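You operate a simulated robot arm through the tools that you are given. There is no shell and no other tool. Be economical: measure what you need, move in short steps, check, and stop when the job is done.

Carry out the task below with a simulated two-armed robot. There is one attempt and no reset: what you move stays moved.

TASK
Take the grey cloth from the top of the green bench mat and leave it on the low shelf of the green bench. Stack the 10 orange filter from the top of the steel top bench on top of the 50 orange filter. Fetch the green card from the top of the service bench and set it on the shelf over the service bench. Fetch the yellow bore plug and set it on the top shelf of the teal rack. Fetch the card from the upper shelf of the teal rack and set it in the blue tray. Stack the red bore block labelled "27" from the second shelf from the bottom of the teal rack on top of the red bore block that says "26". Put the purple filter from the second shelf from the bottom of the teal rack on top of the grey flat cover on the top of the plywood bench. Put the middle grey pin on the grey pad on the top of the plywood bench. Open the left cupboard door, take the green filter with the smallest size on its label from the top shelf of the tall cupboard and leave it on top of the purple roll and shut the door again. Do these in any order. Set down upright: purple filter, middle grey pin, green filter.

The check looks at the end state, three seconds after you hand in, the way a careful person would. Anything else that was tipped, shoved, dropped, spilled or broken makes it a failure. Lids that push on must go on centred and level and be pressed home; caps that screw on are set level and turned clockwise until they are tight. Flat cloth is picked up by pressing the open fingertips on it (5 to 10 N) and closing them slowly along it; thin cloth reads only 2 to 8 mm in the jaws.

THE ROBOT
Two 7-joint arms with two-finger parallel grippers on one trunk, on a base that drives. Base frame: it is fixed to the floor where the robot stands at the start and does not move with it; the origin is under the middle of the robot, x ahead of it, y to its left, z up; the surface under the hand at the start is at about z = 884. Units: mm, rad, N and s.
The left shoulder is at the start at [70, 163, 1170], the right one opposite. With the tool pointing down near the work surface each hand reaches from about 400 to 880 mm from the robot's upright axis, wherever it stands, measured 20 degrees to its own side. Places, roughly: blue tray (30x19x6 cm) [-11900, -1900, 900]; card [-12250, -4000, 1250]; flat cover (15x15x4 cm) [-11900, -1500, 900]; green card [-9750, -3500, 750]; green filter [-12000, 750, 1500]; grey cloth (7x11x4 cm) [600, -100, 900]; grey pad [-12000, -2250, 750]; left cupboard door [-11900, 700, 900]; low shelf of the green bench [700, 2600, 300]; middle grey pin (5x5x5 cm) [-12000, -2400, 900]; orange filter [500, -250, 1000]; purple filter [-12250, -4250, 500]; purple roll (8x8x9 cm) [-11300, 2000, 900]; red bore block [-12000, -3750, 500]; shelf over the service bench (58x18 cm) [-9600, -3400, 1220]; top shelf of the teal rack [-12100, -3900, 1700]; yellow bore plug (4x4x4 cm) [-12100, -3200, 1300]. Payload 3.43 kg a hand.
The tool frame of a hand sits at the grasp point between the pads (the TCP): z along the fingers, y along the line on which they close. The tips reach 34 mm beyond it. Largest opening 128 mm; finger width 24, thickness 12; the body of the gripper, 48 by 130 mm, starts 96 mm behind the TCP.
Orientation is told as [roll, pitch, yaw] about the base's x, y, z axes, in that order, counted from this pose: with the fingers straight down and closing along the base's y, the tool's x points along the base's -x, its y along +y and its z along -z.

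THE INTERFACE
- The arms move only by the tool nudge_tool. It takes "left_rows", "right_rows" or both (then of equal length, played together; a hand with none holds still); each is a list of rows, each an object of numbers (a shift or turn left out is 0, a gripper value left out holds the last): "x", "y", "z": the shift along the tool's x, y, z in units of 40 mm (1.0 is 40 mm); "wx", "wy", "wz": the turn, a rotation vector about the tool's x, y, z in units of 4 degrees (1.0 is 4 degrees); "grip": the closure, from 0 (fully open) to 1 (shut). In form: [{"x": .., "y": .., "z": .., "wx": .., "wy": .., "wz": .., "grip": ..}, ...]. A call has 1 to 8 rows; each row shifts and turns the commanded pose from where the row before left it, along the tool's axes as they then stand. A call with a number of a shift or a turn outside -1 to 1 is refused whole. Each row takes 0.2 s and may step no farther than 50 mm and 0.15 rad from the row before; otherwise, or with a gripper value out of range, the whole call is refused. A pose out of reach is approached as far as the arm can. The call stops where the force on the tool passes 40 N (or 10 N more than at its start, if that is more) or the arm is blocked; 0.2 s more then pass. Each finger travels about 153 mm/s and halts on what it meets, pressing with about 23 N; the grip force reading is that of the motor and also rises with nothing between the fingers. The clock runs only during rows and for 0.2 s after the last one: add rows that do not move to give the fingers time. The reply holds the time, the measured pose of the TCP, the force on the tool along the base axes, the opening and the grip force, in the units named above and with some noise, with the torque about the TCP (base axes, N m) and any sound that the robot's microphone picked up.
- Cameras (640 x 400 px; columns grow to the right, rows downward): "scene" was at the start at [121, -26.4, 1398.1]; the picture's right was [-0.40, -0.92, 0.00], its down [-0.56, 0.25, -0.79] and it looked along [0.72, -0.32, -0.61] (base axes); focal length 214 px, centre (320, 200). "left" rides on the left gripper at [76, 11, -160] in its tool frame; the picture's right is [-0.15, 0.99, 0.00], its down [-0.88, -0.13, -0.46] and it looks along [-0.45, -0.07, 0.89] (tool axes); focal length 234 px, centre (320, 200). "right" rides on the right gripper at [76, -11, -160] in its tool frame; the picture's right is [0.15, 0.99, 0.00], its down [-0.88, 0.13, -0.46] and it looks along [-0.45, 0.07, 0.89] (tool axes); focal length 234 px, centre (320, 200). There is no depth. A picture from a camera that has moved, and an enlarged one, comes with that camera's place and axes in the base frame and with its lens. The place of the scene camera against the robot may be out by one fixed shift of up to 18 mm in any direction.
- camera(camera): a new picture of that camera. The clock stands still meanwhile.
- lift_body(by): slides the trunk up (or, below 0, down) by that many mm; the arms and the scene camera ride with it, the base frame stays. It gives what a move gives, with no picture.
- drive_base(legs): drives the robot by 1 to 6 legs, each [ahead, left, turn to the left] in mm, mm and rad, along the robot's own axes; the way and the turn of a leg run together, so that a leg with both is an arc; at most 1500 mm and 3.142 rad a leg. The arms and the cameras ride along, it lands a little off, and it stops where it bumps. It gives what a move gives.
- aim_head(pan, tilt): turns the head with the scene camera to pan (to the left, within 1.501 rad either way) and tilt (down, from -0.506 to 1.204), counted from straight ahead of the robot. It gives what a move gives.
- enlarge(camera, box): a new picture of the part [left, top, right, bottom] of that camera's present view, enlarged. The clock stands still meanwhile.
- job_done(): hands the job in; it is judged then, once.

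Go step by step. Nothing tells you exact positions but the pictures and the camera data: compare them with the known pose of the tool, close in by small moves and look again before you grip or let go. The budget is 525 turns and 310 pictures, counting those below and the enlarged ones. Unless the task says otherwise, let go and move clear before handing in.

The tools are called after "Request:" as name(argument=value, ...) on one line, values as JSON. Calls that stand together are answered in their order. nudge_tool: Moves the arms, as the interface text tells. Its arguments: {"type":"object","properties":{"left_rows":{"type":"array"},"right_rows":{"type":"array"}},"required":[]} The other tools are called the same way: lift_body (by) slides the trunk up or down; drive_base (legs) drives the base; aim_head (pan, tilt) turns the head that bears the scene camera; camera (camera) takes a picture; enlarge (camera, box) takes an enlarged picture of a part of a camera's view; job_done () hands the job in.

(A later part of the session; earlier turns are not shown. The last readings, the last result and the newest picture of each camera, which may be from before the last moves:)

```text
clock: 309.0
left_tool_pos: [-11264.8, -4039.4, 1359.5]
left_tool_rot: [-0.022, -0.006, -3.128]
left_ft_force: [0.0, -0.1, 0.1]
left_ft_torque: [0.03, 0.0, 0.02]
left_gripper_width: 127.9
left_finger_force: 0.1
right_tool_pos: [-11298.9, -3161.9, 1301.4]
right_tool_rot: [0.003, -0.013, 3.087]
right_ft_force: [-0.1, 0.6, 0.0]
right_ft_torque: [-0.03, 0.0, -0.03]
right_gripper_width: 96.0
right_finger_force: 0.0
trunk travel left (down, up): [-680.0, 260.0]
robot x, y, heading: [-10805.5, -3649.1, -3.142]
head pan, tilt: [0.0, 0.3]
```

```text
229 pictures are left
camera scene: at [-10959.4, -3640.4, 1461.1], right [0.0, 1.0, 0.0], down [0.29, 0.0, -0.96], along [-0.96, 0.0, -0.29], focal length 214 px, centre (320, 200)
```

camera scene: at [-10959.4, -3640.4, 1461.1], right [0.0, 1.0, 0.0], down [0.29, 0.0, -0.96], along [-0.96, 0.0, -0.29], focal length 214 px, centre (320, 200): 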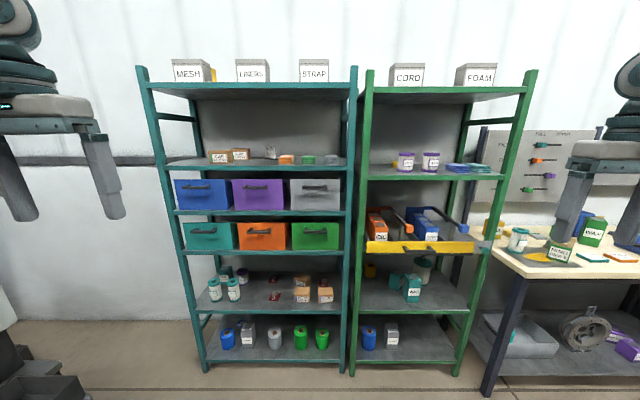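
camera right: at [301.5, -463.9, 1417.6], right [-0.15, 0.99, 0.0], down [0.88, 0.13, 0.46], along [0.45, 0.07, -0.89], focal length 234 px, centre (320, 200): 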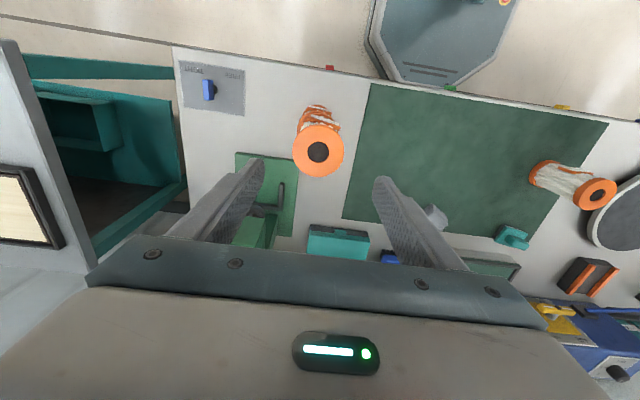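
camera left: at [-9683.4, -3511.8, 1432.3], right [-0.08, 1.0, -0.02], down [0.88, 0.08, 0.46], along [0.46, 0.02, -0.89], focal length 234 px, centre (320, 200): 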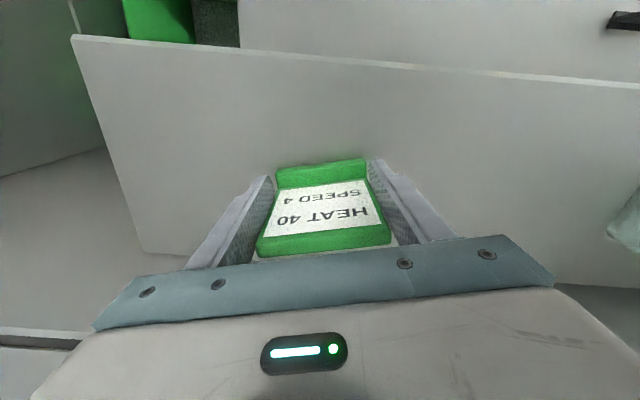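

Request:
enlarge(camera="scene", box=[170, 130, 350, 180])

Request:
enlarge(camera="scene", box=[190, 255, 350, 320])

Request:
enlarge(camera="scene", box=[360, 140, 500, 310])

Request:
enlarge(camera="scene", box=[470, 120, 640, 270])

```text
3.56 times, centred on (260, 155) of scene
camera zoom: at [-10959.4, -3640.4, 1461.1], right [0.0, 1.0, 0.0], down [0.29, 0.0, -0.96], along [-0.96, 0.0, -0.29], focal length 763 px, centre (533, 360)
```

zoom: 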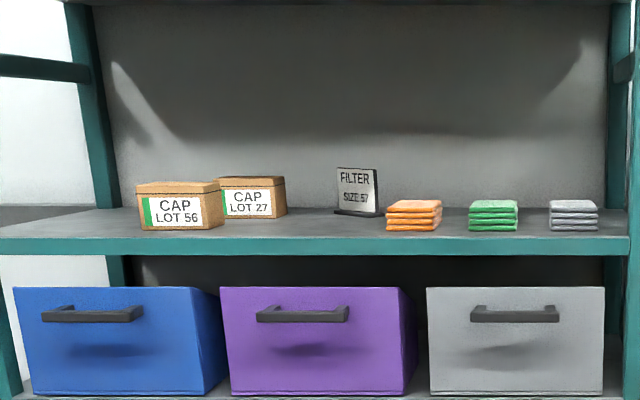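

```text
4.00 times, centred on (270, 288) of scene
camera zoom: at [-10959.4, -3640.4, 1461.1], right [0.0, 1.0, 0.0], down [0.29, 0.0, -0.96], along [-0.96, 0.0, -0.29], focal length 858 px, centre (520, -150)
```

zoom: 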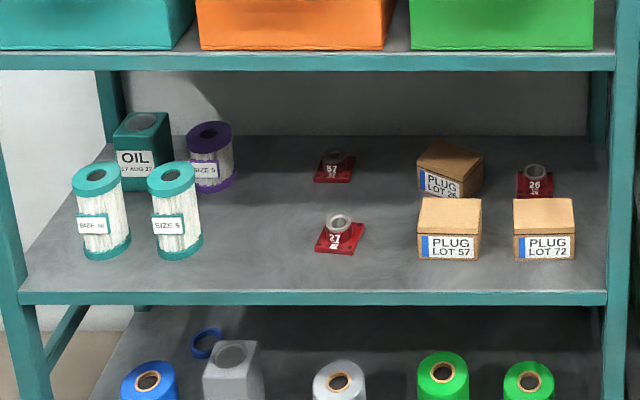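

```text
2.35 times, centred on (430, 225) of scene
camera zoom: at [-10959.4, -3640.4, 1461.1], right [0.0, 1.0, 0.0], down [0.29, 0.0, -0.96], along [-0.96, 0.0, -0.29], focal length 505 px, centre (61, 141)
```

zoom: 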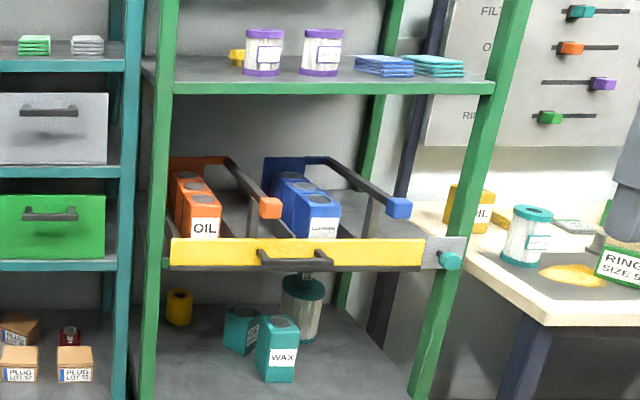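

```text
2.67 times, centred on (555, 195) of scene
camera zoom: at [-10959.4, -3640.4, 1461.1], right [0.0, 1.0, 0.0], down [0.29, 0.0, -0.96], along [-0.96, 0.0, -0.29], focal length 572 px, centre (-307, 213)
```

zoom: 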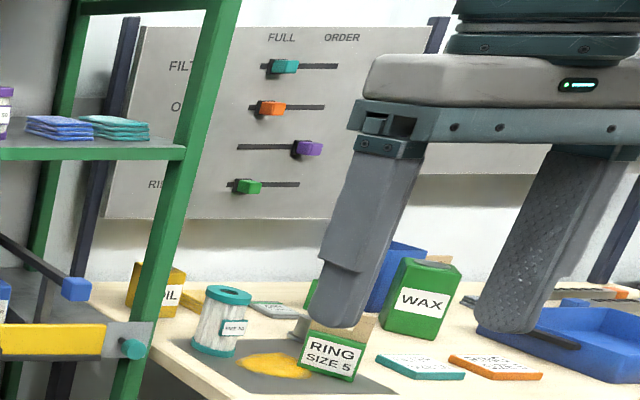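

Request:
enlarge(camera="scene", box=[260, 285, 340, 325])

Request:
enlarge(camera="scene", box=[300, 285, 350, 325])

```text
8.00 times, centred on (300, 305) of scene
camera zoom: at [-10959.4, -3640.4, 1461.1], right [0.0, 1.0, 0.0], down [0.29, 0.0, -0.96], along [-0.96, 0.0, -0.29], focal length 1716 px, centre (480, -640)
```

zoom: 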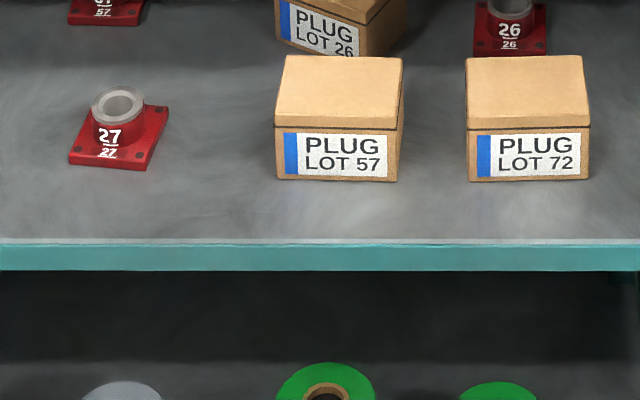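

```text
10.00 times, centred on (325, 305) of scene
camera zoom: at [-10959.4, -3640.4, 1461.1], right [0.0, 1.0, 0.0], down [0.29, 0.0, -0.96], along [-0.96, 0.0, -0.29], focal length 2145 px, centre (270, -850)
```

zoom: 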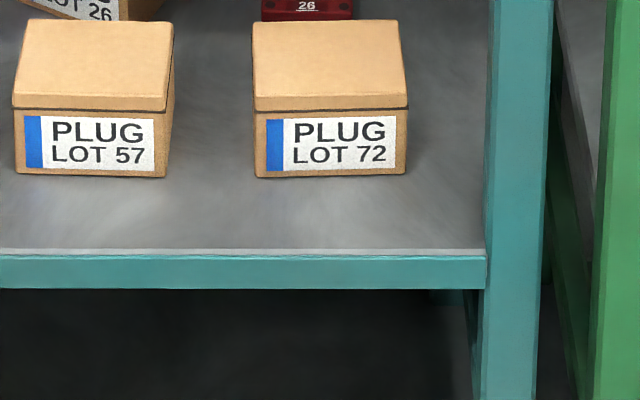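

Block "26" is on this same shelf, so no return trip is needed. First the yellow plug, which sits behind a purple filter on the green rack's upper shelf; I'll raise the trunk and tilt the right hand 45° forward.

Request:
lift_body(by=200)

Request:
nudge_tool(right_rows=[{"wy": -1}, {"wy": -1}, {"wy": -1}, {"wy": -1}, {"wy": -1}, {"wy": -1}, {"wy": -1}, {"wy": -1}])

Request:
nudge_tool(right_rows=[{"wy": -1}, {"wy": -1}, {"wy": -1}, {"y": 0.8}, {"y": 1}, {"y": 1}, {"y": 1}, {"y": 1}])

Request:
camera(camera="right")

Request:
camera(camera="scene")

```text
clock: 311.2
left_tool_pos: [-11267.1, -4040.5, 1559.0]
left_tool_rot: [-0.02, -0.004, -3.126]
left_ft_force: [-0.5, -0.8, 1.3]
left_ft_torque: [0.0, -0.03, 0.01]
left_gripper_width: 127.9
left_finger_force: 0.1
right_tool_pos: [-11300.3, -3162.0, 1502.4]
right_tool_rot: [0.002, -0.012, 3.087]
right_ft_force: [-0.3, -0.5, 0.7]
right_ft_torque: [0.01, 0.03, -0.01]
right_gripper_width: 96.0
right_finger_force: 0.0
trunk travel left (down, up): [-880.0, 60.0]
robot x, y, heading: [-10808.3, -3650.5, -3.143]
head pan, tilt: [0.0, 0.3]
```

```text
clock: 313.0
left_tool_pos: [-11266.4, -4038.8, 1559.7]
left_tool_rot: [-0.021, -0.007, -3.126]
left_ft_force: [1.2, 0.3, 0.2]
left_ft_torque: [-0.01, -0.01, 0.01]
left_gripper_width: 128.1
left_finger_force: 0.1
right_tool_pos: [-11299.9, -3162.2, 1501.3]
right_tool_rot: [0.005, -0.572, 3.085]
right_ft_force: [0.4, 0.9, 0.0]
right_ft_torque: [0.0, -0.01, -0.01]
right_gripper_width: 96.0
right_finger_force: 0.1
trunk travel left (down, up): [-880.0, 60.0]
robot x, y, heading: [-10809.3, -3649.2, -3.141]
head pan, tilt: [0.0, 0.3]
```

```text
clock: 314.8
left_tool_pos: [-11267.5, -4044.0, 1557.9]
left_tool_rot: [-0.025, -0.005, -3.127]
left_ft_force: [0.1, -1.1, -0.9]
left_ft_torque: [0.05, -0.03, -0.03]
left_gripper_width: 127.9
left_finger_force: 0.1
right_tool_pos: [-11311.8, -3361.5, 1502.9]
right_tool_rot: [0.001, -0.78, 3.086]
right_ft_force: [-0.6, 0.0, 0.0]
right_ft_torque: [0.05, 0.0, -0.02]
right_gripper_width: 96.3
right_finger_force: 0.0
trunk travel left (down, up): [-880.0, 60.0]
robot x, y, heading: [-10808.1, -3644.9, -3.142]
head pan, tilt: [0.0, 0.3]
```

```text
222 pictures are left
camera right: at [-11145.1, -3358.8, 1561.9], right [0.05, -0.99, -0.1], down [-0.31, -0.11, 0.94], along [-0.95, -0.02, -0.32], focal length 234 px, centre (320, 200)
```

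right: 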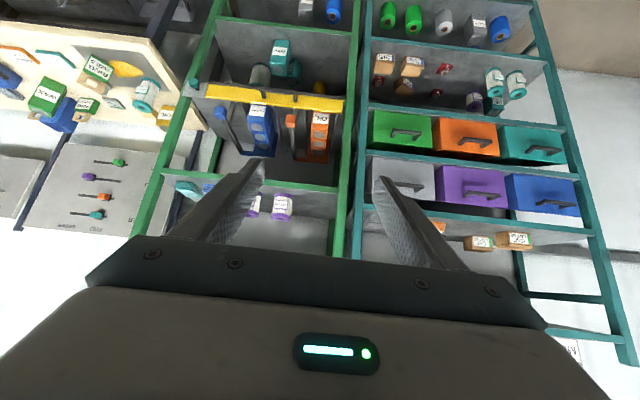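

```text
221 pictures are left
camera scene: at [-10961.7, -3644.5, 1660.8], right [0.0, 1.0, 0.0], down [0.3, 0.0, -0.96], along [-0.96, 0.0, -0.3], focal length 214 px, centre (320, 200)
```

scene: 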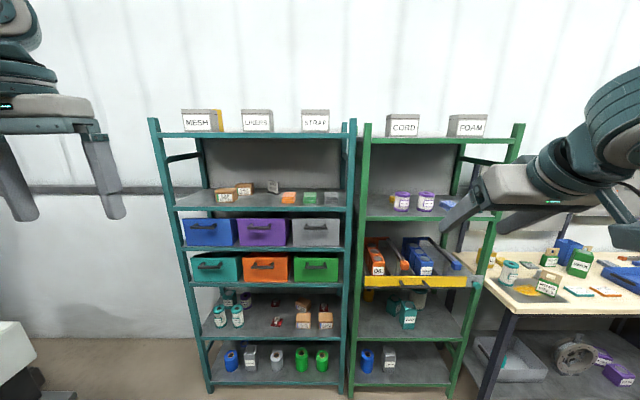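

Request:
enlarge(camera="scene", box=[360, 170, 480, 230])

Request:
enlarge(camera="scene", box=[150, 95, 360, 225])

```text
5.33 times, centred on (420, 200) of scene
camera zoom: at [-10961.7, -3644.5, 1660.8], right [0.0, 1.0, 0.0], down [0.3, 0.0, -0.96], along [-0.96, 0.0, -0.3], focal length 1144 px, centre (-213, 200)
```

zoom: 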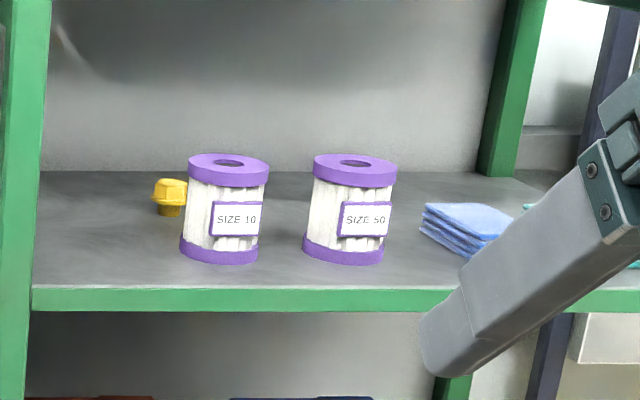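

```text
3.05 times, centred on (255, 160) of scene
camera zoom: at [-10961.7, -3644.5, 1660.8], right [0.0, 1.0, 0.0], down [0.3, 0.0, -0.96], along [-0.96, 0.0, -0.3], focal length 654 px, centre (518, 322)
```

zoom: 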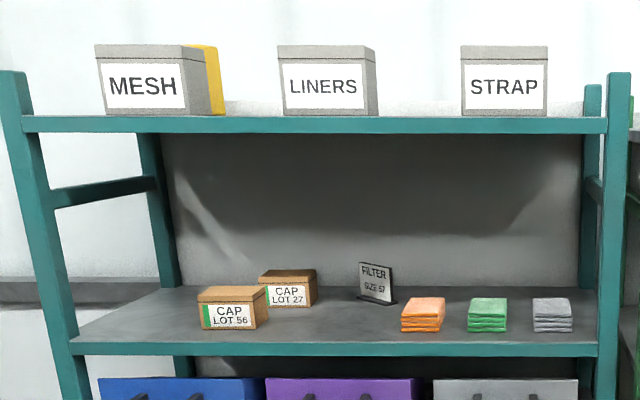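

Plug is about (-12088,-3250), shelf z≈1294, with a filter directly in front of it. I'll use a 30° tilt, retract the left arm, and lower the trunk so the wrist fits under the top shelf.

Request:
nudge_tool(left_rows=[{"x": 1}, {"x": 1}, {"x": 1}, {"x": 1}, {"x": 1}, {}], right_rows=[{"wy": 0.95}, {"wy": 0.95}, {"wy": 0.95}, {"wy": 0.9}, {"x": -0.5, "z": -0.866, "grip": 0.55}, {"x": -0.5, "z": -0.866}])

Request:
lift_body(by=-220)

Request:
drive_base(legs=[[250, -200, 0]])

Request:
camera(camera="right")

Request:
camera(camera="scene")

```text
clock: 316.2
left_tool_pos: [-11078.4, -4010.7, 1541.3]
left_tool_rot: [-0.023, -0.006, -3.126]
left_ft_force: [-0.5, 0.0, -0.1]
left_ft_torque: [-0.02, -0.05, 0.0]
left_gripper_width: 128.0
left_finger_force: 0.0
left hand out of reach, approached as far as the arm can: row 4, 5
right_tool_pos: [-11308.3, -3355.0, 1583.4]
right_tool_rot: [0.003, -0.52, 3.088]
right_ft_force: [0.0, 0.4, 0.1]
right_ft_torque: [0.04, 0.02, -0.01]
right_gripper_width: 57.8
right_finger_force: 0.1
trunk travel left (down, up): [-880.0, 60.0]
robot x, y, heading: [-10807.0, -3649.9, -3.134]
head pan, tilt: [0.0, 0.3]
```

```text
clock: 318.5
left_tool_pos: [-11079.7, -4008.4, 1322.6]
left_tool_rot: [-0.02, -0.006, -3.128]
left_ft_force: [0.3, -0.2, -0.3]
left_ft_torque: [0.0, 0.02, 0.01]
left_gripper_width: 128.2
left_finger_force: 0.1
right_tool_pos: [-11309.3, -3355.5, 1362.9]
right_tool_rot: [0.004, -0.52, 3.086]
right_ft_force: [-0.2, 0.5, -0.5]
right_ft_torque: [0.01, 0.01, 0.01]
right_gripper_width: 57.5
right_finger_force: 0.0
trunk travel left (down, up): [-660.0, 280.0]
robot x, y, heading: [-10813.3, -3644.6, -3.14]
head pan, tilt: [0.0, 0.3]
```

```text
clock: 320.7
left_tool_pos: [-11338.1, -3812.8, 1321.1]
left_tool_rot: [-0.023, -0.007, -3.127]
left_ft_force: [0.3, 0.1, -0.3]
left_ft_torque: [0.01, -0.01, -0.01]
left_gripper_width: 128.0
left_finger_force: 0.1
right_tool_pos: [-11566.1, -3157.6, 1363.0]
right_tool_rot: [0.001, -0.521, 3.087]
right_ft_force: [0.0, 0.6, -0.2]
right_ft_torque: [0.01, 0.01, -0.01]
right_gripper_width: 57.5
right_finger_force: 0.1
trunk travel left (down, up): [-660.0, 280.0]
robot x, y, heading: [-11063.1, -3449.9, -3.137]
head pan, tilt: [0.0, 0.3]
```

```text
218 pictures are left
camera right: at [-11420.3, -3153.3, 1463.1], right [0.07, -0.99, -0.07], down [-0.54, -0.1, 0.83], along [-0.84, -0.02, -0.55], focal length 234 px, centre (320, 200)
```

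right: 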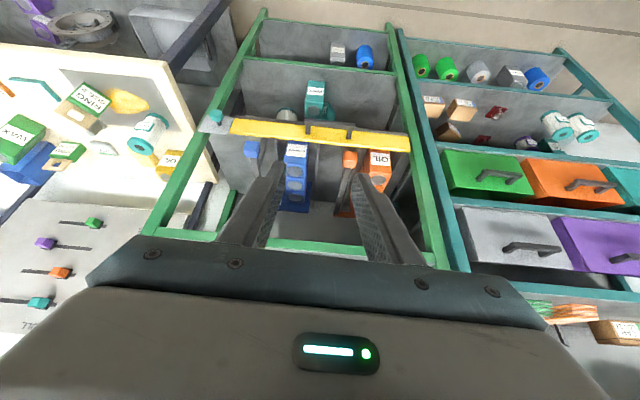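

```text
217 pictures are left
camera scene: at [-11218.0, -3443.1, 1441.0], right [0.0, 1.0, 0.0], down [0.3, 0.0, -0.96], along [-0.96, 0.0, -0.3], focal length 214 px, centre (320, 200)
```

scene: 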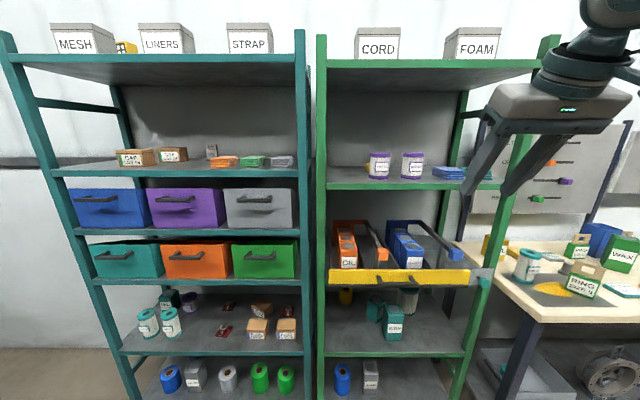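

Request:
enlarge(camera="scene", box=[315, 50, 475, 200])

```text
2.67 times, centred on (395, 125) of scene
camera zoom: at [-11218.0, -3443.1, 1441.0], right [0.0, 1.0, 0.0], down [0.3, 0.0, -0.96], along [-0.96, 0.0, -0.3], focal length 572 px, centre (120, 400)
```

zoom: 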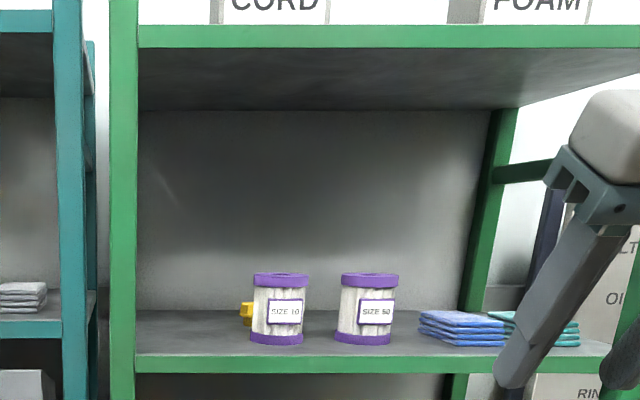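

The green rack bay is too low for a frontal reach over the filter. Instead I'll bring the right gripper in tilted sideways (fingers pointing down-left, closing front-to-back, one finger in the slot behind the filter). Re-orienting the right hand in free space.

Request:
nudge_tool(right_rows=[{"wy": 0.94}, {"wy": 0.94}, {"wy": 0.94}, {"wy": 0.94}, {"wy": 0.94}, {"wy": 0.94}, {"wy": 0.94}, {"wy": 0.94}])

Request:
nudge_tool(right_rows=[{"wz": 1}, {"wz": 1}, {"wz": 1}, {"wz": 1}, {"wz": 1}, {"wz": 1}, {"wz": 1}, {"wz": 1}])

Request:
nudge_tool(right_rows=[{"wz": 1}, {"wz": 1}, {"wz": 1}, {"wz": 1}, {"wz": 1}, {"wz": 1}, {"wz": 1}, {"wz": 1}])

Request:
nudge_tool(right_rows=[{"wz": 1}, {"wz": 1}, {"wz": 1}, {"wz": 1}, {"wz": 1}, {"wz": 0.75}])

Request:
nudge_tool(right_rows=[{"wy": 1}, {"wy": 1}, {"wy": 1}, {"wy": 1}, {"wy": 1}, {"wy": 1}, {"wy": 1}, {"wy": 1}])

```text
clock: 322.5
left_tool_pos: [-11337.3, -3811.7, 1321.1]
left_tool_rot: [-0.02, -0.006, -3.126]
left_ft_force: [-0.5, -0.4, -0.3]
left_ft_torque: [-0.02, -0.04, -0.02]
left_gripper_width: 128.3
left_finger_force: 0.0
right_tool_pos: [-11568.6, -3157.9, 1361.6]
right_tool_rot: [0.005, 0.007, 3.087]
right_ft_force: [-0.3, 0.4, 1.0]
right_ft_torque: [0.01, 0.02, -0.03]
right_gripper_width: 57.6
right_finger_force: 0.0
trunk travel left (down, up): [-660.0, 280.0]
robot x, y, heading: [-11066.3, -3447.8, -3.137]
head pan, tilt: [0.0, 0.3]
```

```text
clock: 324.3
left_tool_pos: [-11337.6, -3811.8, 1321.5]
left_tool_rot: [-0.021, -0.006, -3.127]
left_ft_force: [-1.0, 0.6, 0.9]
left_ft_torque: [0.01, -0.04, 0.0]
left_gripper_width: 127.9
left_finger_force: 0.0
right_tool_pos: [-11566.7, -3156.5, 1362.9]
right_tool_rot: [-0.002, 0.006, 2.529]
right_ft_force: [-0.2, -0.1, 0.7]
right_ft_torque: [0.02, -0.03, 0.0]
right_gripper_width: 57.5
right_finger_force: 0.1
trunk travel left (down, up): [-660.0, 280.0]
robot x, y, heading: [-11069.2, -3450.9, -3.141]
head pan, tilt: [0.0, 0.3]
```

```text
clock: 326.1
left_tool_pos: [-11337.1, -3812.6, 1320.4]
left_tool_rot: [-0.022, -0.007, -3.126]
left_ft_force: [0.5, 0.0, 0.4]
left_ft_torque: [-0.02, 0.01, -0.01]
left_gripper_width: 127.9
left_finger_force: 0.0
right_tool_pos: [-11568.4, -3157.0, 1362.4]
right_tool_rot: [-0.004, 0.004, 1.97]
right_ft_force: [0.6, 0.2, -0.5]
right_ft_torque: [0.02, 0.01, -0.02]
right_gripper_width: 57.8
right_finger_force: 0.1
trunk travel left (down, up): [-660.0, 280.0]
robot x, y, heading: [-11065.0, -3447.8, -3.14]
head pan, tilt: [0.0, 0.3]
```

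```text
clock: 327.5
left_tool_pos: [-11336.7, -3812.2, 1321.5]
left_tool_rot: [-0.021, -0.006, -3.128]
left_ft_force: [-0.1, -1.1, 0.2]
left_ft_torque: [0.01, 0.0, -0.02]
left_gripper_width: 127.8
left_finger_force: 0.0
right_tool_pos: [-11568.0, -3158.2, 1363.2]
right_tool_rot: [-0.004, 0.004, 1.57]
right_ft_force: [0.0, -0.2, 0.1]
right_ft_torque: [0.0, 0.0, 0.0]
right_gripper_width: 57.5
right_finger_force: 0.1
trunk travel left (down, up): [-660.0, 280.0]
robot x, y, heading: [-11066.9, -3450.6, -3.145]
head pan, tilt: [0.0, 0.3]
```

```text
clock: 329.3
left_tool_pos: [-11336.9, -3812.3, 1320.6]
left_tool_rot: [-0.021, -0.007, -3.126]
left_ft_force: [0.3, -0.4, -0.1]
left_ft_torque: [0.01, 0.0, 0.0]
left_gripper_width: 127.9
left_finger_force: 0.0
right_tool_pos: [-11566.4, -3156.1, 1361.4]
right_tool_rot: [-0.006, 0.565, 1.565]
right_ft_force: [-0.2, 0.5, -1.0]
right_ft_torque: [-0.02, 0.02, -0.02]
right_gripper_width: 57.5
right_finger_force: 0.0
trunk travel left (down, up): [-660.0, 280.0]
robot x, y, heading: [-11067.4, -3447.8, -3.136]
head pan, tilt: [0.0, 0.3]
```

Request:
nudge_tool(right_rows=[{"wy": 1}, {"wy": 1}, {"wy": 0.5}])

Request:
camera(camera="scene")

Request:
camera(camera="right")

```text
clock: 330.1
left_tool_pos: [-11336.8, -3812.5, 1319.8]
left_tool_rot: [-0.024, -0.006, -3.126]
left_ft_force: [-0.3, -0.2, 0.1]
left_ft_torque: [0.01, -0.01, -0.01]
left_gripper_width: 128.1
left_finger_force: 0.0
right_tool_pos: [-11566.5, -3156.1, 1362.4]
right_tool_rot: [-0.008, 0.736, 1.566]
right_ft_force: [-0.2, -0.2, -0.7]
right_ft_torque: [0.01, 0.0, 0.03]
right_gripper_width: 57.6
right_finger_force: 0.0
trunk travel left (down, up): [-660.0, 280.0]
robot x, y, heading: [-11063.7, -3450.7, -3.139]
head pan, tilt: [0.0, 0.3]
```

```text
215 pictures are left
camera scene: at [-11218.5, -3442.8, 1440.9], right [0.0, 1.0, 0.0], down [0.3, 0.0, -0.96], along [-0.96, 0.0, -0.3], focal length 214 px, centre (320, 200)
```

scene: 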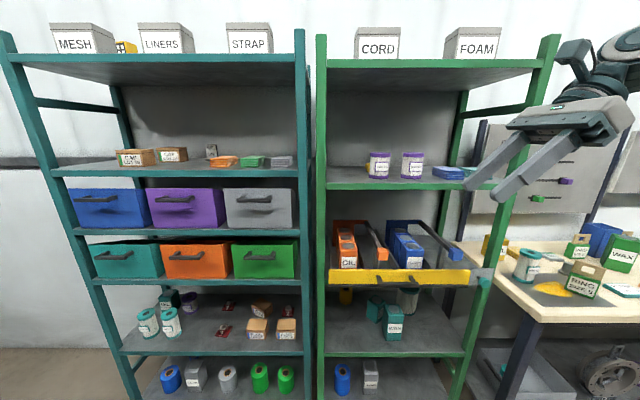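

```text
214 pictures are left
camera right: at [-11556.4, -3104.5, 1530.6], right [-0.99, -0.11, 0.09], down [-0.13, 0.96, -0.25], along [-0.06, -0.26, -0.96], focal length 234 px, centre (320, 200)
```

right: 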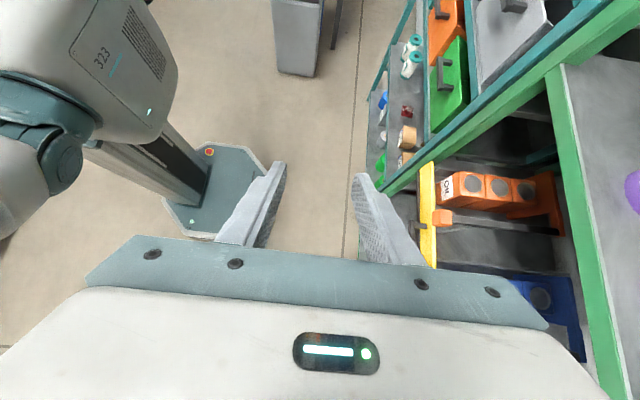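

The side-tilted hand gives a top view. Moving it to line up with the gap between the green rack's left post and filter "SIZE 10".

Request:
drive_base(legs=[[0, 161, 0], [200, 0, 0]])

Request:
camera(camera="right")

Request:
camera(camera="scene")

```text
clock: 332.7
left_tool_pos: [-11535.5, -3970.4, 1321.8]
left_tool_rot: [-0.021, -0.007, -3.135]
left_ft_force: [0.6, -0.6, -0.4]
left_ft_torque: [0.02, 0.0, -0.01]
left_gripper_width: 128.1
left_finger_force: 0.1
right_tool_pos: [-11759.6, -3311.9, 1363.0]
right_tool_rot: [-0.006, 0.736, 1.556]
right_ft_force: [0.1, -0.3, 0.0]
right_ft_torque: [-0.01, 0.0, 0.01]
right_gripper_width: 57.9
right_finger_force: 0.0
trunk travel left (down, up): [-660.0, 280.0]
robot x, y, heading: [-11263.2, -3613.7, 3.135]
head pan, tilt: [0.0, 0.3]
```

```text
213 pictures are left
camera right: at [-11748.5, -3259.8, 1530.9], right [-0.99, -0.1, 0.09], down [-0.12, 0.96, -0.25], along [-0.07, -0.26, -0.96], focal length 234 px, centre (320, 200)
```

right: 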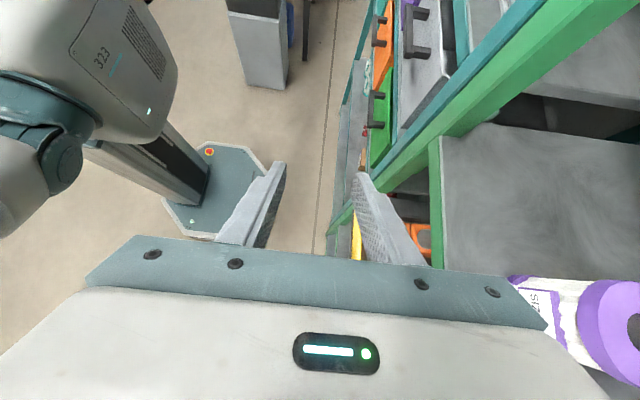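

```text
212 pictures are left
camera scene: at [-11414.3, -3601.5, 1441.1], right [0.01, 1.0, 0.0], down [0.3, 0.0, -0.96], along [-0.96, 0.01, -0.3], focal length 214 px, centre (320, 200)
```

scene: 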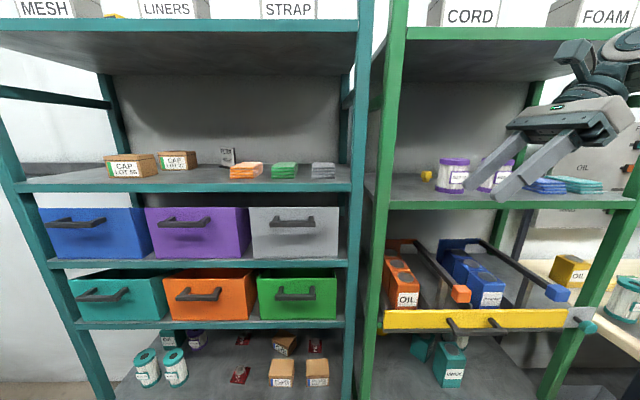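

Request:
nudge_tool(right_rows=[{"x": -0.35, "z": 0.3, "grip": 0.62}, {}])

Request:
drive_base(legs=[[150, 0, 0]])

Request:
camera(camera="right")

Request:
camera(camera="scene")

```text
clock: 333.3
left_tool_pos: [-11537.1, -3971.2, 1320.6]
left_tool_rot: [-0.022, -0.007, -3.137]
left_ft_force: [-0.1, 0.2, 0.0]
left_ft_torque: [0.05, -0.02, 0.01]
left_gripper_width: 128.2
left_finger_force: 0.0
right_tool_pos: [-11759.9, -3310.4, 1344.6]
right_tool_rot: [-0.008, 0.737, 1.555]
right_ft_force: [-0.7, -0.7, 0.2]
right_ft_torque: [0.0, 0.01, 0.01]
right_gripper_width: 48.7
right_finger_force: 0.0
trunk travel left (down, up): [-660.0, 280.0]
robot x, y, heading: [-11266.2, -3611.0, 3.134]
head pan, tilt: [0.0, 0.3]
```

```text
clock: 334.6
left_tool_pos: [-11686.4, -3969.7, 1321.2]
left_tool_rot: [-0.02, -0.008, -3.135]
left_ft_force: [0.4, 0.3, 0.0]
left_ft_torque: [0.0, 0.04, 0.05]
left_gripper_width: 127.8
left_finger_force: 0.0
right_tool_pos: [-11910.3, -3307.9, 1344.3]
right_tool_rot: [-0.006, 0.736, 1.557]
right_ft_force: [1.2, -0.4, 0.1]
right_ft_torque: [0.0, 0.05, -0.06]
right_gripper_width: 48.7
right_finger_force: 0.1
trunk travel left (down, up): [-660.0, 280.0]
robot x, y, heading: [-11412.7, -3609.3, 3.134]
head pan, tilt: [0.0, 0.3]
```

```text
211 pictures are left
camera right: at [-11898.7, -3257.2, 1513.5], right [-0.99, -0.1, 0.09], down [-0.12, 0.96, -0.25], along [-0.07, -0.26, -0.96], focal length 234 px, centre (320, 200)
```

right: 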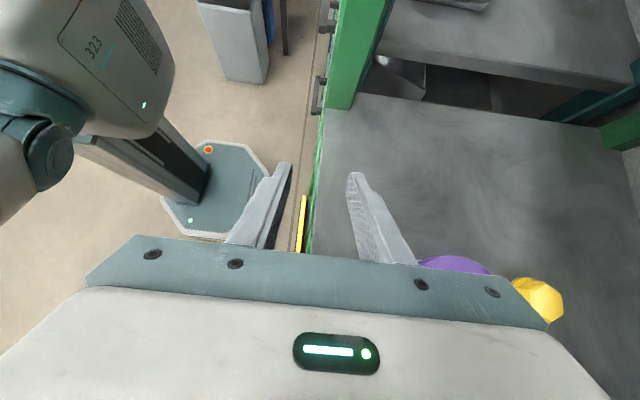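

```text
210 pictures are left
camera scene: at [-11564.7, -3600.6, 1441.2], right [0.01, 1.0, 0.0], down [0.29, 0.0, -0.96], along [-0.96, 0.01, -0.29], focal length 214 px, centre (320, 200)
```

scene: 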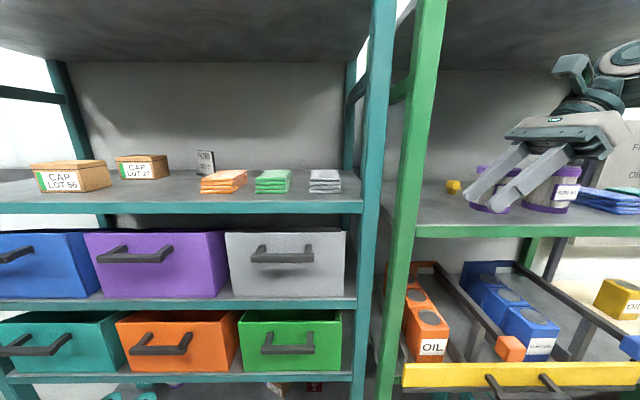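

Request:
drive_base(legs=[[90, 0, 0]])

Request:
camera(camera="right")

Request:
enlarge(camera="scene", box=[400, 20, 640, 240])

```text
clock: 335.8
left_tool_pos: [-11776.6, -3968.6, 1322.0]
left_tool_rot: [-0.024, -0.008, -3.138]
left_ft_force: [-0.2, -0.6, -0.7]
left_ft_torque: [0.02, 0.03, -0.01]
left_gripper_width: 127.9
left_finger_force: 0.1
right_tool_pos: [-11998.9, -3308.2, 1345.0]
right_tool_rot: [-0.006, 0.736, 1.554]
right_ft_force: [0.2, -0.4, 0.5]
right_ft_torque: [0.01, 0.02, 0.0]
right_gripper_width: 48.6
right_finger_force: 0.1
trunk travel left (down, up): [-660.0, 280.0]
robot x, y, heading: [-11504.2, -3608.4, 3.137]
head pan, tilt: [0.0, 0.3]
```

```text
209 pictures are left
camera right: at [-11986.8, -3255.7, 1513.5], right [-0.99, -0.1, 0.09], down [-0.12, 0.96, -0.25], along [-0.07, -0.26, -0.96], focal length 234 px, centre (320, 200)
```

right: 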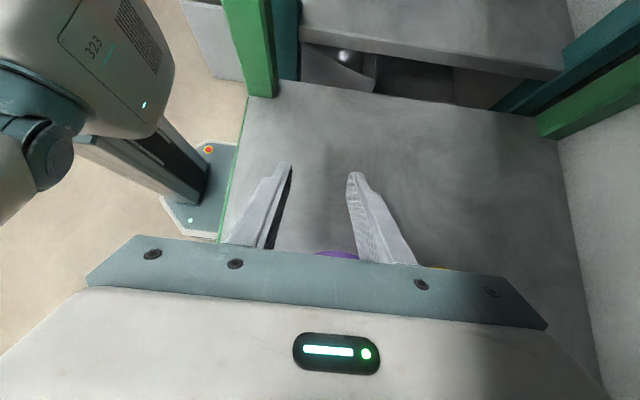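

```text
1.82 times, centred on (520, 130) of scene
camera zoom: at [-11653.6, -3599.9, 1441.1], right [0.01, 1.0, 0.0], down [0.29, 0.0, -0.96], along [-0.96, 0.01, -0.29], focal length 390 px, centre (-44, 327)
```

zoom: 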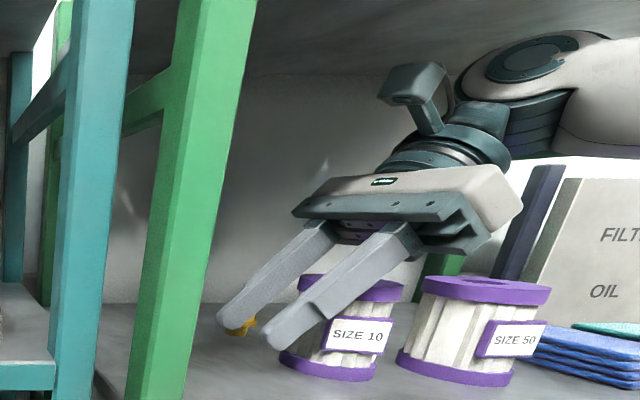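

Request:
nudge_tool(right_rows=[{"y": 0.8}, {"y": 0.8}, {"y": 0.7}, {}])

Request:
camera(camera="right")

Request:
enlarge(camera="scene", box=[400, 20, 640, 240])

```text
clock: 336.8
left_tool_pos: [-11776.3, -3967.6, 1322.4]
left_tool_rot: [-0.021, -0.009, -3.138]
left_ft_force: [0.5, -0.5, 0.6]
left_ft_torque: [-0.01, 0.03, -0.01]
left_gripper_width: 128.0
left_finger_force: 0.1
right_tool_pos: [-12089.1, -3307.8, 1344.2]
right_tool_rot: [-0.006, 0.736, 1.555]
right_ft_force: [0.2, 0.5, -0.9]
right_ft_torque: [0.01, -0.03, -0.01]
right_gripper_width: 48.6
right_finger_force: 0.1
trunk travel left (down, up): [-660.0, 280.0]
robot x, y, heading: [-11501.5, -3609.9, 3.131]
head pan, tilt: [0.0, 0.3]
```

```text
207 pictures are left
camera right: at [-12077.7, -3255.7, 1512.6], right [-0.99, -0.1, 0.1], down [-0.12, 0.96, -0.25], along [-0.07, -0.26, -0.96], focal length 234 px, centre (320, 200)
```

right: 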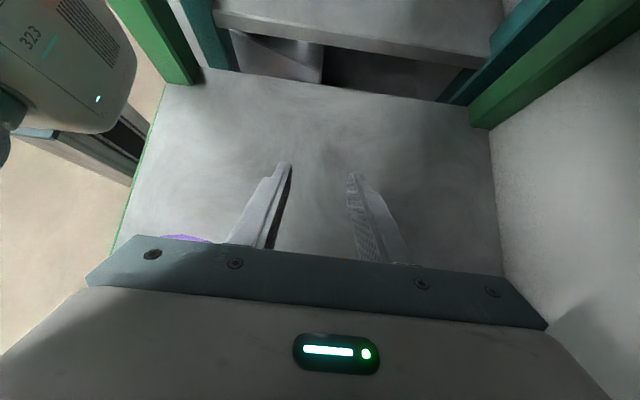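

```text
1.82 times, centred on (520, 130) of scene
camera zoom: at [-11653.2, -3599.3, 1441.1], right [0.01, 1.0, 0.0], down [0.29, 0.0, -0.96], along [-0.96, 0.01, -0.29], focal length 390 px, centre (-44, 327)
```

zoom: 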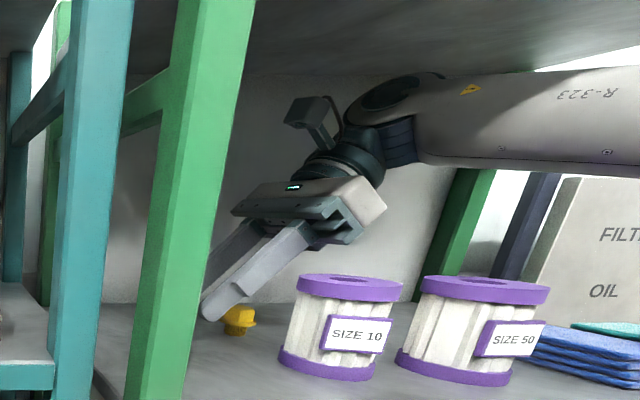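

The plug is visible just right of the fingers. Sliding forward 12 mm, then right so the fingers straddle it.

Request:
nudge_tool(right_rows=[{"y": 0.3}, {"x": -0.45, "z": -0.4}, {"x": -0.45, "z": -0.4}, {}])

Request:
enlarge(camera="scene", box=[460, 100, 620, 240])

Request:
camera(camera="right")

```text
clock: 337.8
left_tool_pos: [-11778.2, -3968.5, 1321.1]
left_tool_rot: [-0.022, -0.007, -3.138]
left_ft_force: [-0.7, 0.6, -0.4]
left_ft_torque: [0.01, 0.0, -0.04]
left_gripper_width: 128.0
left_finger_force: 0.0
right_tool_pos: [-12103.5, -3258.6, 1341.2]
right_tool_rot: [-0.007, 0.735, 1.553]
right_ft_force: [-0.9, 0.8, -0.2]
right_ft_torque: [-0.01, 0.02, 0.0]
right_gripper_width: 48.6
right_finger_force: 0.0
trunk travel left (down, up): [-660.0, 280.0]
robot x, y, heading: [-11506.7, -3612.0, 3.137]
head pan, tilt: [0.0, 0.3]
```

```text
2.86 times, centred on (540, 170) of scene
camera zoom: at [-11655.1, -3600.5, 1440.9], right [0.01, 1.0, 0.0], down [0.3, 0.0, -0.96], along [-0.96, 0.01, -0.3], focal length 613 px, centre (-309, 286)
```

zoom: 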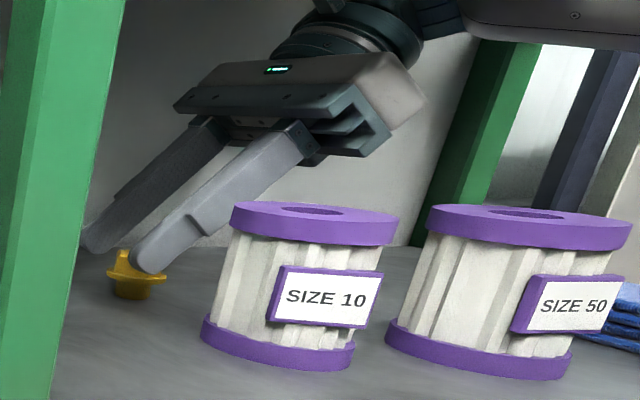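

```text
204 pictures are left
camera right: at [-12091.5, -3206.8, 1510.4], right [-0.99, -0.1, 0.09], down [-0.12, 0.96, -0.25], along [-0.06, -0.26, -0.96], focal length 234 px, centre (320, 200)
```

right: 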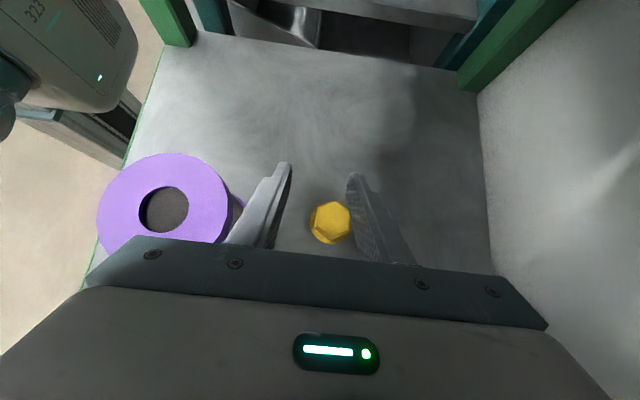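

Request:
nudge_tool(right_rows=[{"y": 0.2}, {"x": -0.31, "z": -0.28}, {"x": -0.3, "z": -0.27}, {"x": -0.07, "z": 0.08}, {}])

Request:
enlarge(camera="scene", box=[460, 100, 620, 240])

Request:
camera(camera="right")

```text
clock: 338.9
left_tool_pos: [-11776.6, -3967.7, 1321.4]
left_tool_rot: [-0.02, -0.007, -3.138]
left_ft_force: [1.3, 0.1, 0.3]
left_ft_torque: [0.02, 0.04, 0.0]
left_gripper_width: 127.8
left_finger_force: 0.0
right_tool_pos: [-12109.9, -3224.9, 1339.6]
right_tool_rot: [-0.006, 0.735, 1.555]
right_ft_force: [0.3, -0.2, 0.5]
right_ft_torque: [0.0, 0.02, 0.0]
right_gripper_width: 48.6
right_finger_force: 0.1
trunk travel left (down, up): [-660.0, 280.0]
robot x, y, heading: [-11505.2, -3610.1, 3.132]
head pan, tilt: [0.0, 0.3]
```

```text
2.86 times, centred on (540, 170) of scene
camera zoom: at [-11654.5, -3599.4, 1440.9], right [0.01, 1.0, 0.0], down [0.3, 0.0, -0.96], along [-0.96, 0.01, -0.3], focal length 613 px, centre (-309, 286)
```

zoom: 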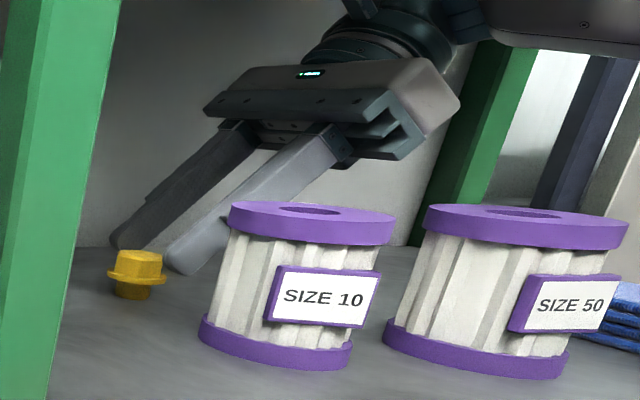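

```text
202 pictures are left
camera right: at [-12098.9, -3173.6, 1507.5], right [-0.99, -0.1, 0.09], down [-0.12, 0.96, -0.25], along [-0.07, -0.26, -0.96], focal length 234 px, centre (320, 200)
```

right: 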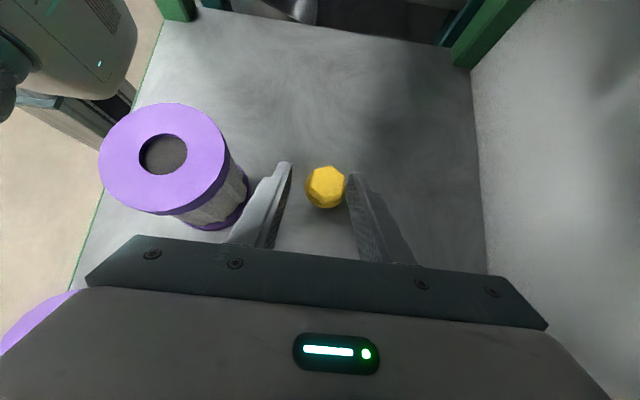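

Request:
nudge_tool(right_rows=[{"y": 0.18}, {"x": -0.16, "z": 0.25}, {"x": -0.1, "z": 0.15}, {}])

Request:
enlarge(camera="scene", box=[460, 100, 620, 240])

Request:
camera(camera="right")

```text
clock: 339.9
left_tool_pos: [-11776.9, -3968.2, 1321.4]
left_tool_rot: [-0.023, -0.006, -3.138]
left_ft_force: [-0.5, -0.6, 0.6]
left_ft_torque: [0.02, 0.02, 0.01]
left_gripper_width: 127.9
left_finger_force: 0.1
right_tool_pos: [-12118.1, -3229.6, 1320.7]
right_tool_rot: [-0.005, 0.738, 1.554]
right_ft_force: [0.2, 0.3, 0.1]
right_ft_torque: [-0.04, 0.0, 0.04]
right_gripper_width: 48.5
right_finger_force: 0.1
trunk travel left (down, up): [-660.0, 280.0]
robot x, y, heading: [-11507.5, -3611.5, 3.131]
head pan, tilt: [0.0, 0.3]
```

```text
2.86 times, centred on (540, 170) of scene
camera zoom: at [-11655.0, -3599.8, 1440.9], right [0.01, 1.0, 0.0], down [0.3, 0.0, -0.96], along [-0.96, 0.01, -0.3], focal length 613 px, centre (-309, 286)
```

zoom: 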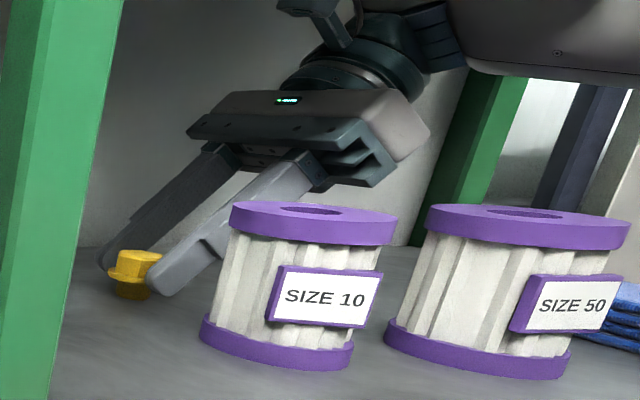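

```text
200 pictures are left
camera right: at [-12106.6, -3178.2, 1489.0], right [-0.99, -0.1, 0.09], down [-0.12, 0.96, -0.25], along [-0.07, -0.26, -0.96], focal length 234 px, centre (320, 200)
```

right: 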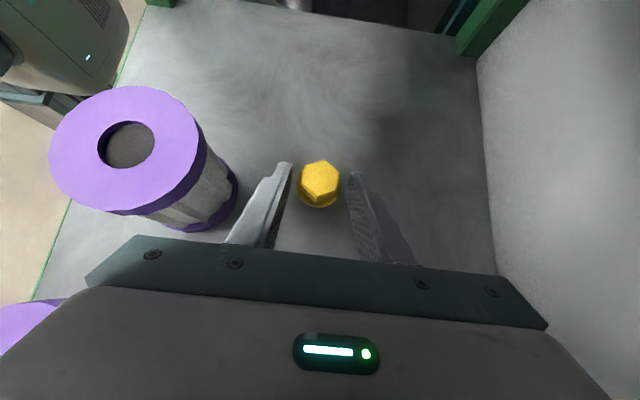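

Request:
nudge_tool(right_rows=[{"x": 0.06, "z": 0.14}, {}, {"grip": 0.68}, {"grip": 0.75}, {"grip": 0.82}, {}])

Request:
camera(camera="right")

```text
clock: 341.4
left_tool_pos: [-11777.9, -3968.2, 1320.7]
left_tool_rot: [-0.021, -0.006, -3.138]
left_ft_force: [-0.2, 0.7, 0.1]
left_ft_torque: [0.0, 0.04, 0.0]
left_gripper_width: 128.1
left_finger_force: 0.0
right_tool_pos: [-12118.6, -3235.5, 1318.2]
right_tool_rot: [-0.007, 0.736, 1.556]
right_ft_force: [-0.5, 0.8, 1.1]
right_ft_torque: [0.0, 0.02, 0.02]
right_gripper_width: 36.4
right_finger_force: 23.4
trunk travel left (down, up): [-660.0, 280.0]
robot x, y, heading: [-11505.1, -3609.7, 3.134]
head pan, tilt: [0.0, 0.3]
```

```text
199 pictures are left
camera right: at [-12106.6, -3183.2, 1487.1], right [-0.99, -0.1, 0.09], down [-0.12, 0.96, -0.25], along [-0.07, -0.26, -0.96], focal length 234 px, centre (320, 200)
```

right: 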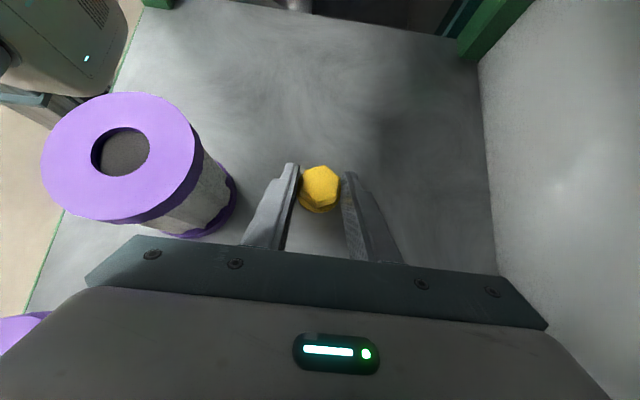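

Plug gripped. Lifting slightly, moving left clear of the filter, then out.

Request:
nudge_tool(right_rows=[{"x": 0.3, "z": -0.34}, {"x": 0.05, "z": -0.05}, {"x": 0.45, "z": 0.41}, {"x": 0.45, "z": 0.41}, {"x": 0.45, "z": 0.41}, {}])

Request:
camera(camera="right")

Request:
enlarge(camera="scene", box=[400, 20, 640, 240])

```text
clock: 342.8
left_tool_pos: [-11777.0, -3967.9, 1321.4]
left_tool_rot: [-0.021, -0.007, -3.138]
left_ft_force: [-0.1, 0.5, 0.0]
left_ft_torque: [0.01, -0.01, 0.04]
left_gripper_width: 128.1
left_finger_force: 0.1
right_tool_pos: [-12117.5, -3307.2, 1337.8]
right_tool_rot: [-0.005, 0.737, 1.553]
right_ft_force: [0.3, 0.5, -0.5]
right_ft_torque: [0.02, 0.01, 0.02]
right_gripper_width: 36.8
right_finger_force: 22.7
trunk travel left (down, up): [-660.0, 280.0]
robot x, y, heading: [-11504.1, -3605.9, 3.132]
head pan, tilt: [0.0, 0.3]
```

```text
198 pictures are left
camera right: at [-12105.2, -3255.8, 1506.0], right [-0.99, -0.1, 0.09], down [-0.12, 0.96, -0.25], along [-0.07, -0.26, -0.96], focal length 234 px, centre (320, 200)
```

right: 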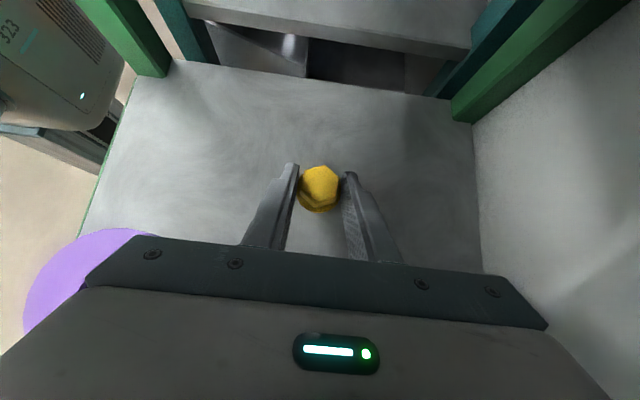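

```text
1.82 times, centred on (520, 130) of scene
camera zoom: at [-11654.8, -3599.2, 1440.9], right [0.01, 1.0, 0.0], down [0.3, 0.0, -0.96], along [-0.96, 0.01, -0.3], focal length 390 px, centre (-44, 327)
```

zoom: 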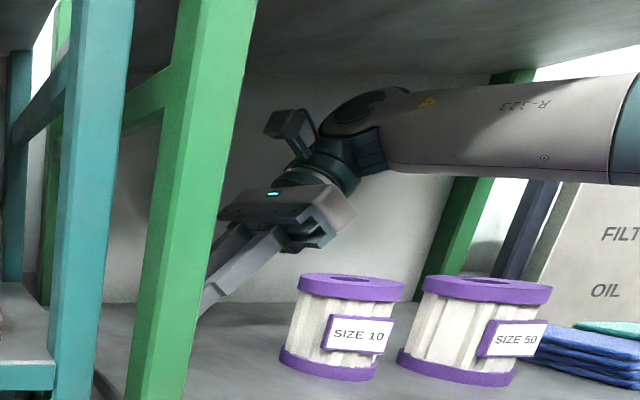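

Request:
drive_base(legs=[[-420, 0, 0]])

Request:
camera(camera="scene")

```text
clock: 345.3
left_tool_pos: [-11370.6, -3970.2, 1321.6]
left_tool_rot: [-0.021, -0.008, 3.137]
left_ft_force: [-0.5, 0.1, 0.7]
left_ft_torque: [0.0, -0.03, -0.03]
left_gripper_width: 127.8
left_finger_force: 0.1
right_tool_pos: [-11704.3, -3308.1, 1337.4]
right_tool_rot: [-0.007, 0.737, 1.545]
right_ft_force: [-0.8, -0.3, -0.1]
right_ft_torque: [0.02, -0.02, 0.02]
right_gripper_width: 36.5
right_finger_force: 22.7
trunk travel left (down, up): [-660.0, 280.0]
robot x, y, heading: [-11094.2, -3614.6, 3.125]
head pan, tilt: [0.0, 0.3]
```

```text
196 pictures are left
camera scene: at [-11244.9, -3603.6, 1440.8], right [0.02, 1.0, 0.0], down [0.3, -0.01, -0.96], along [-0.95, 0.02, -0.3], focal length 214 px, centre (320, 200)
```

scene: 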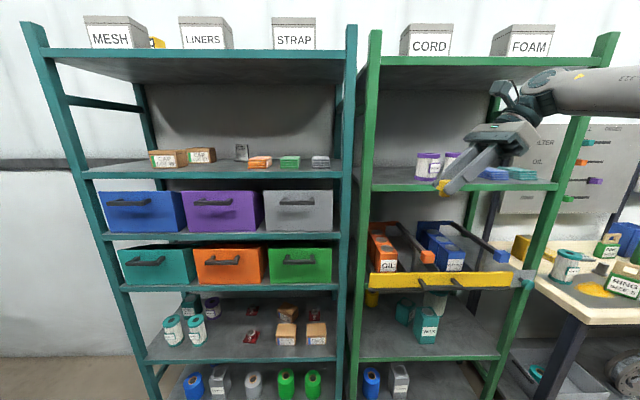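

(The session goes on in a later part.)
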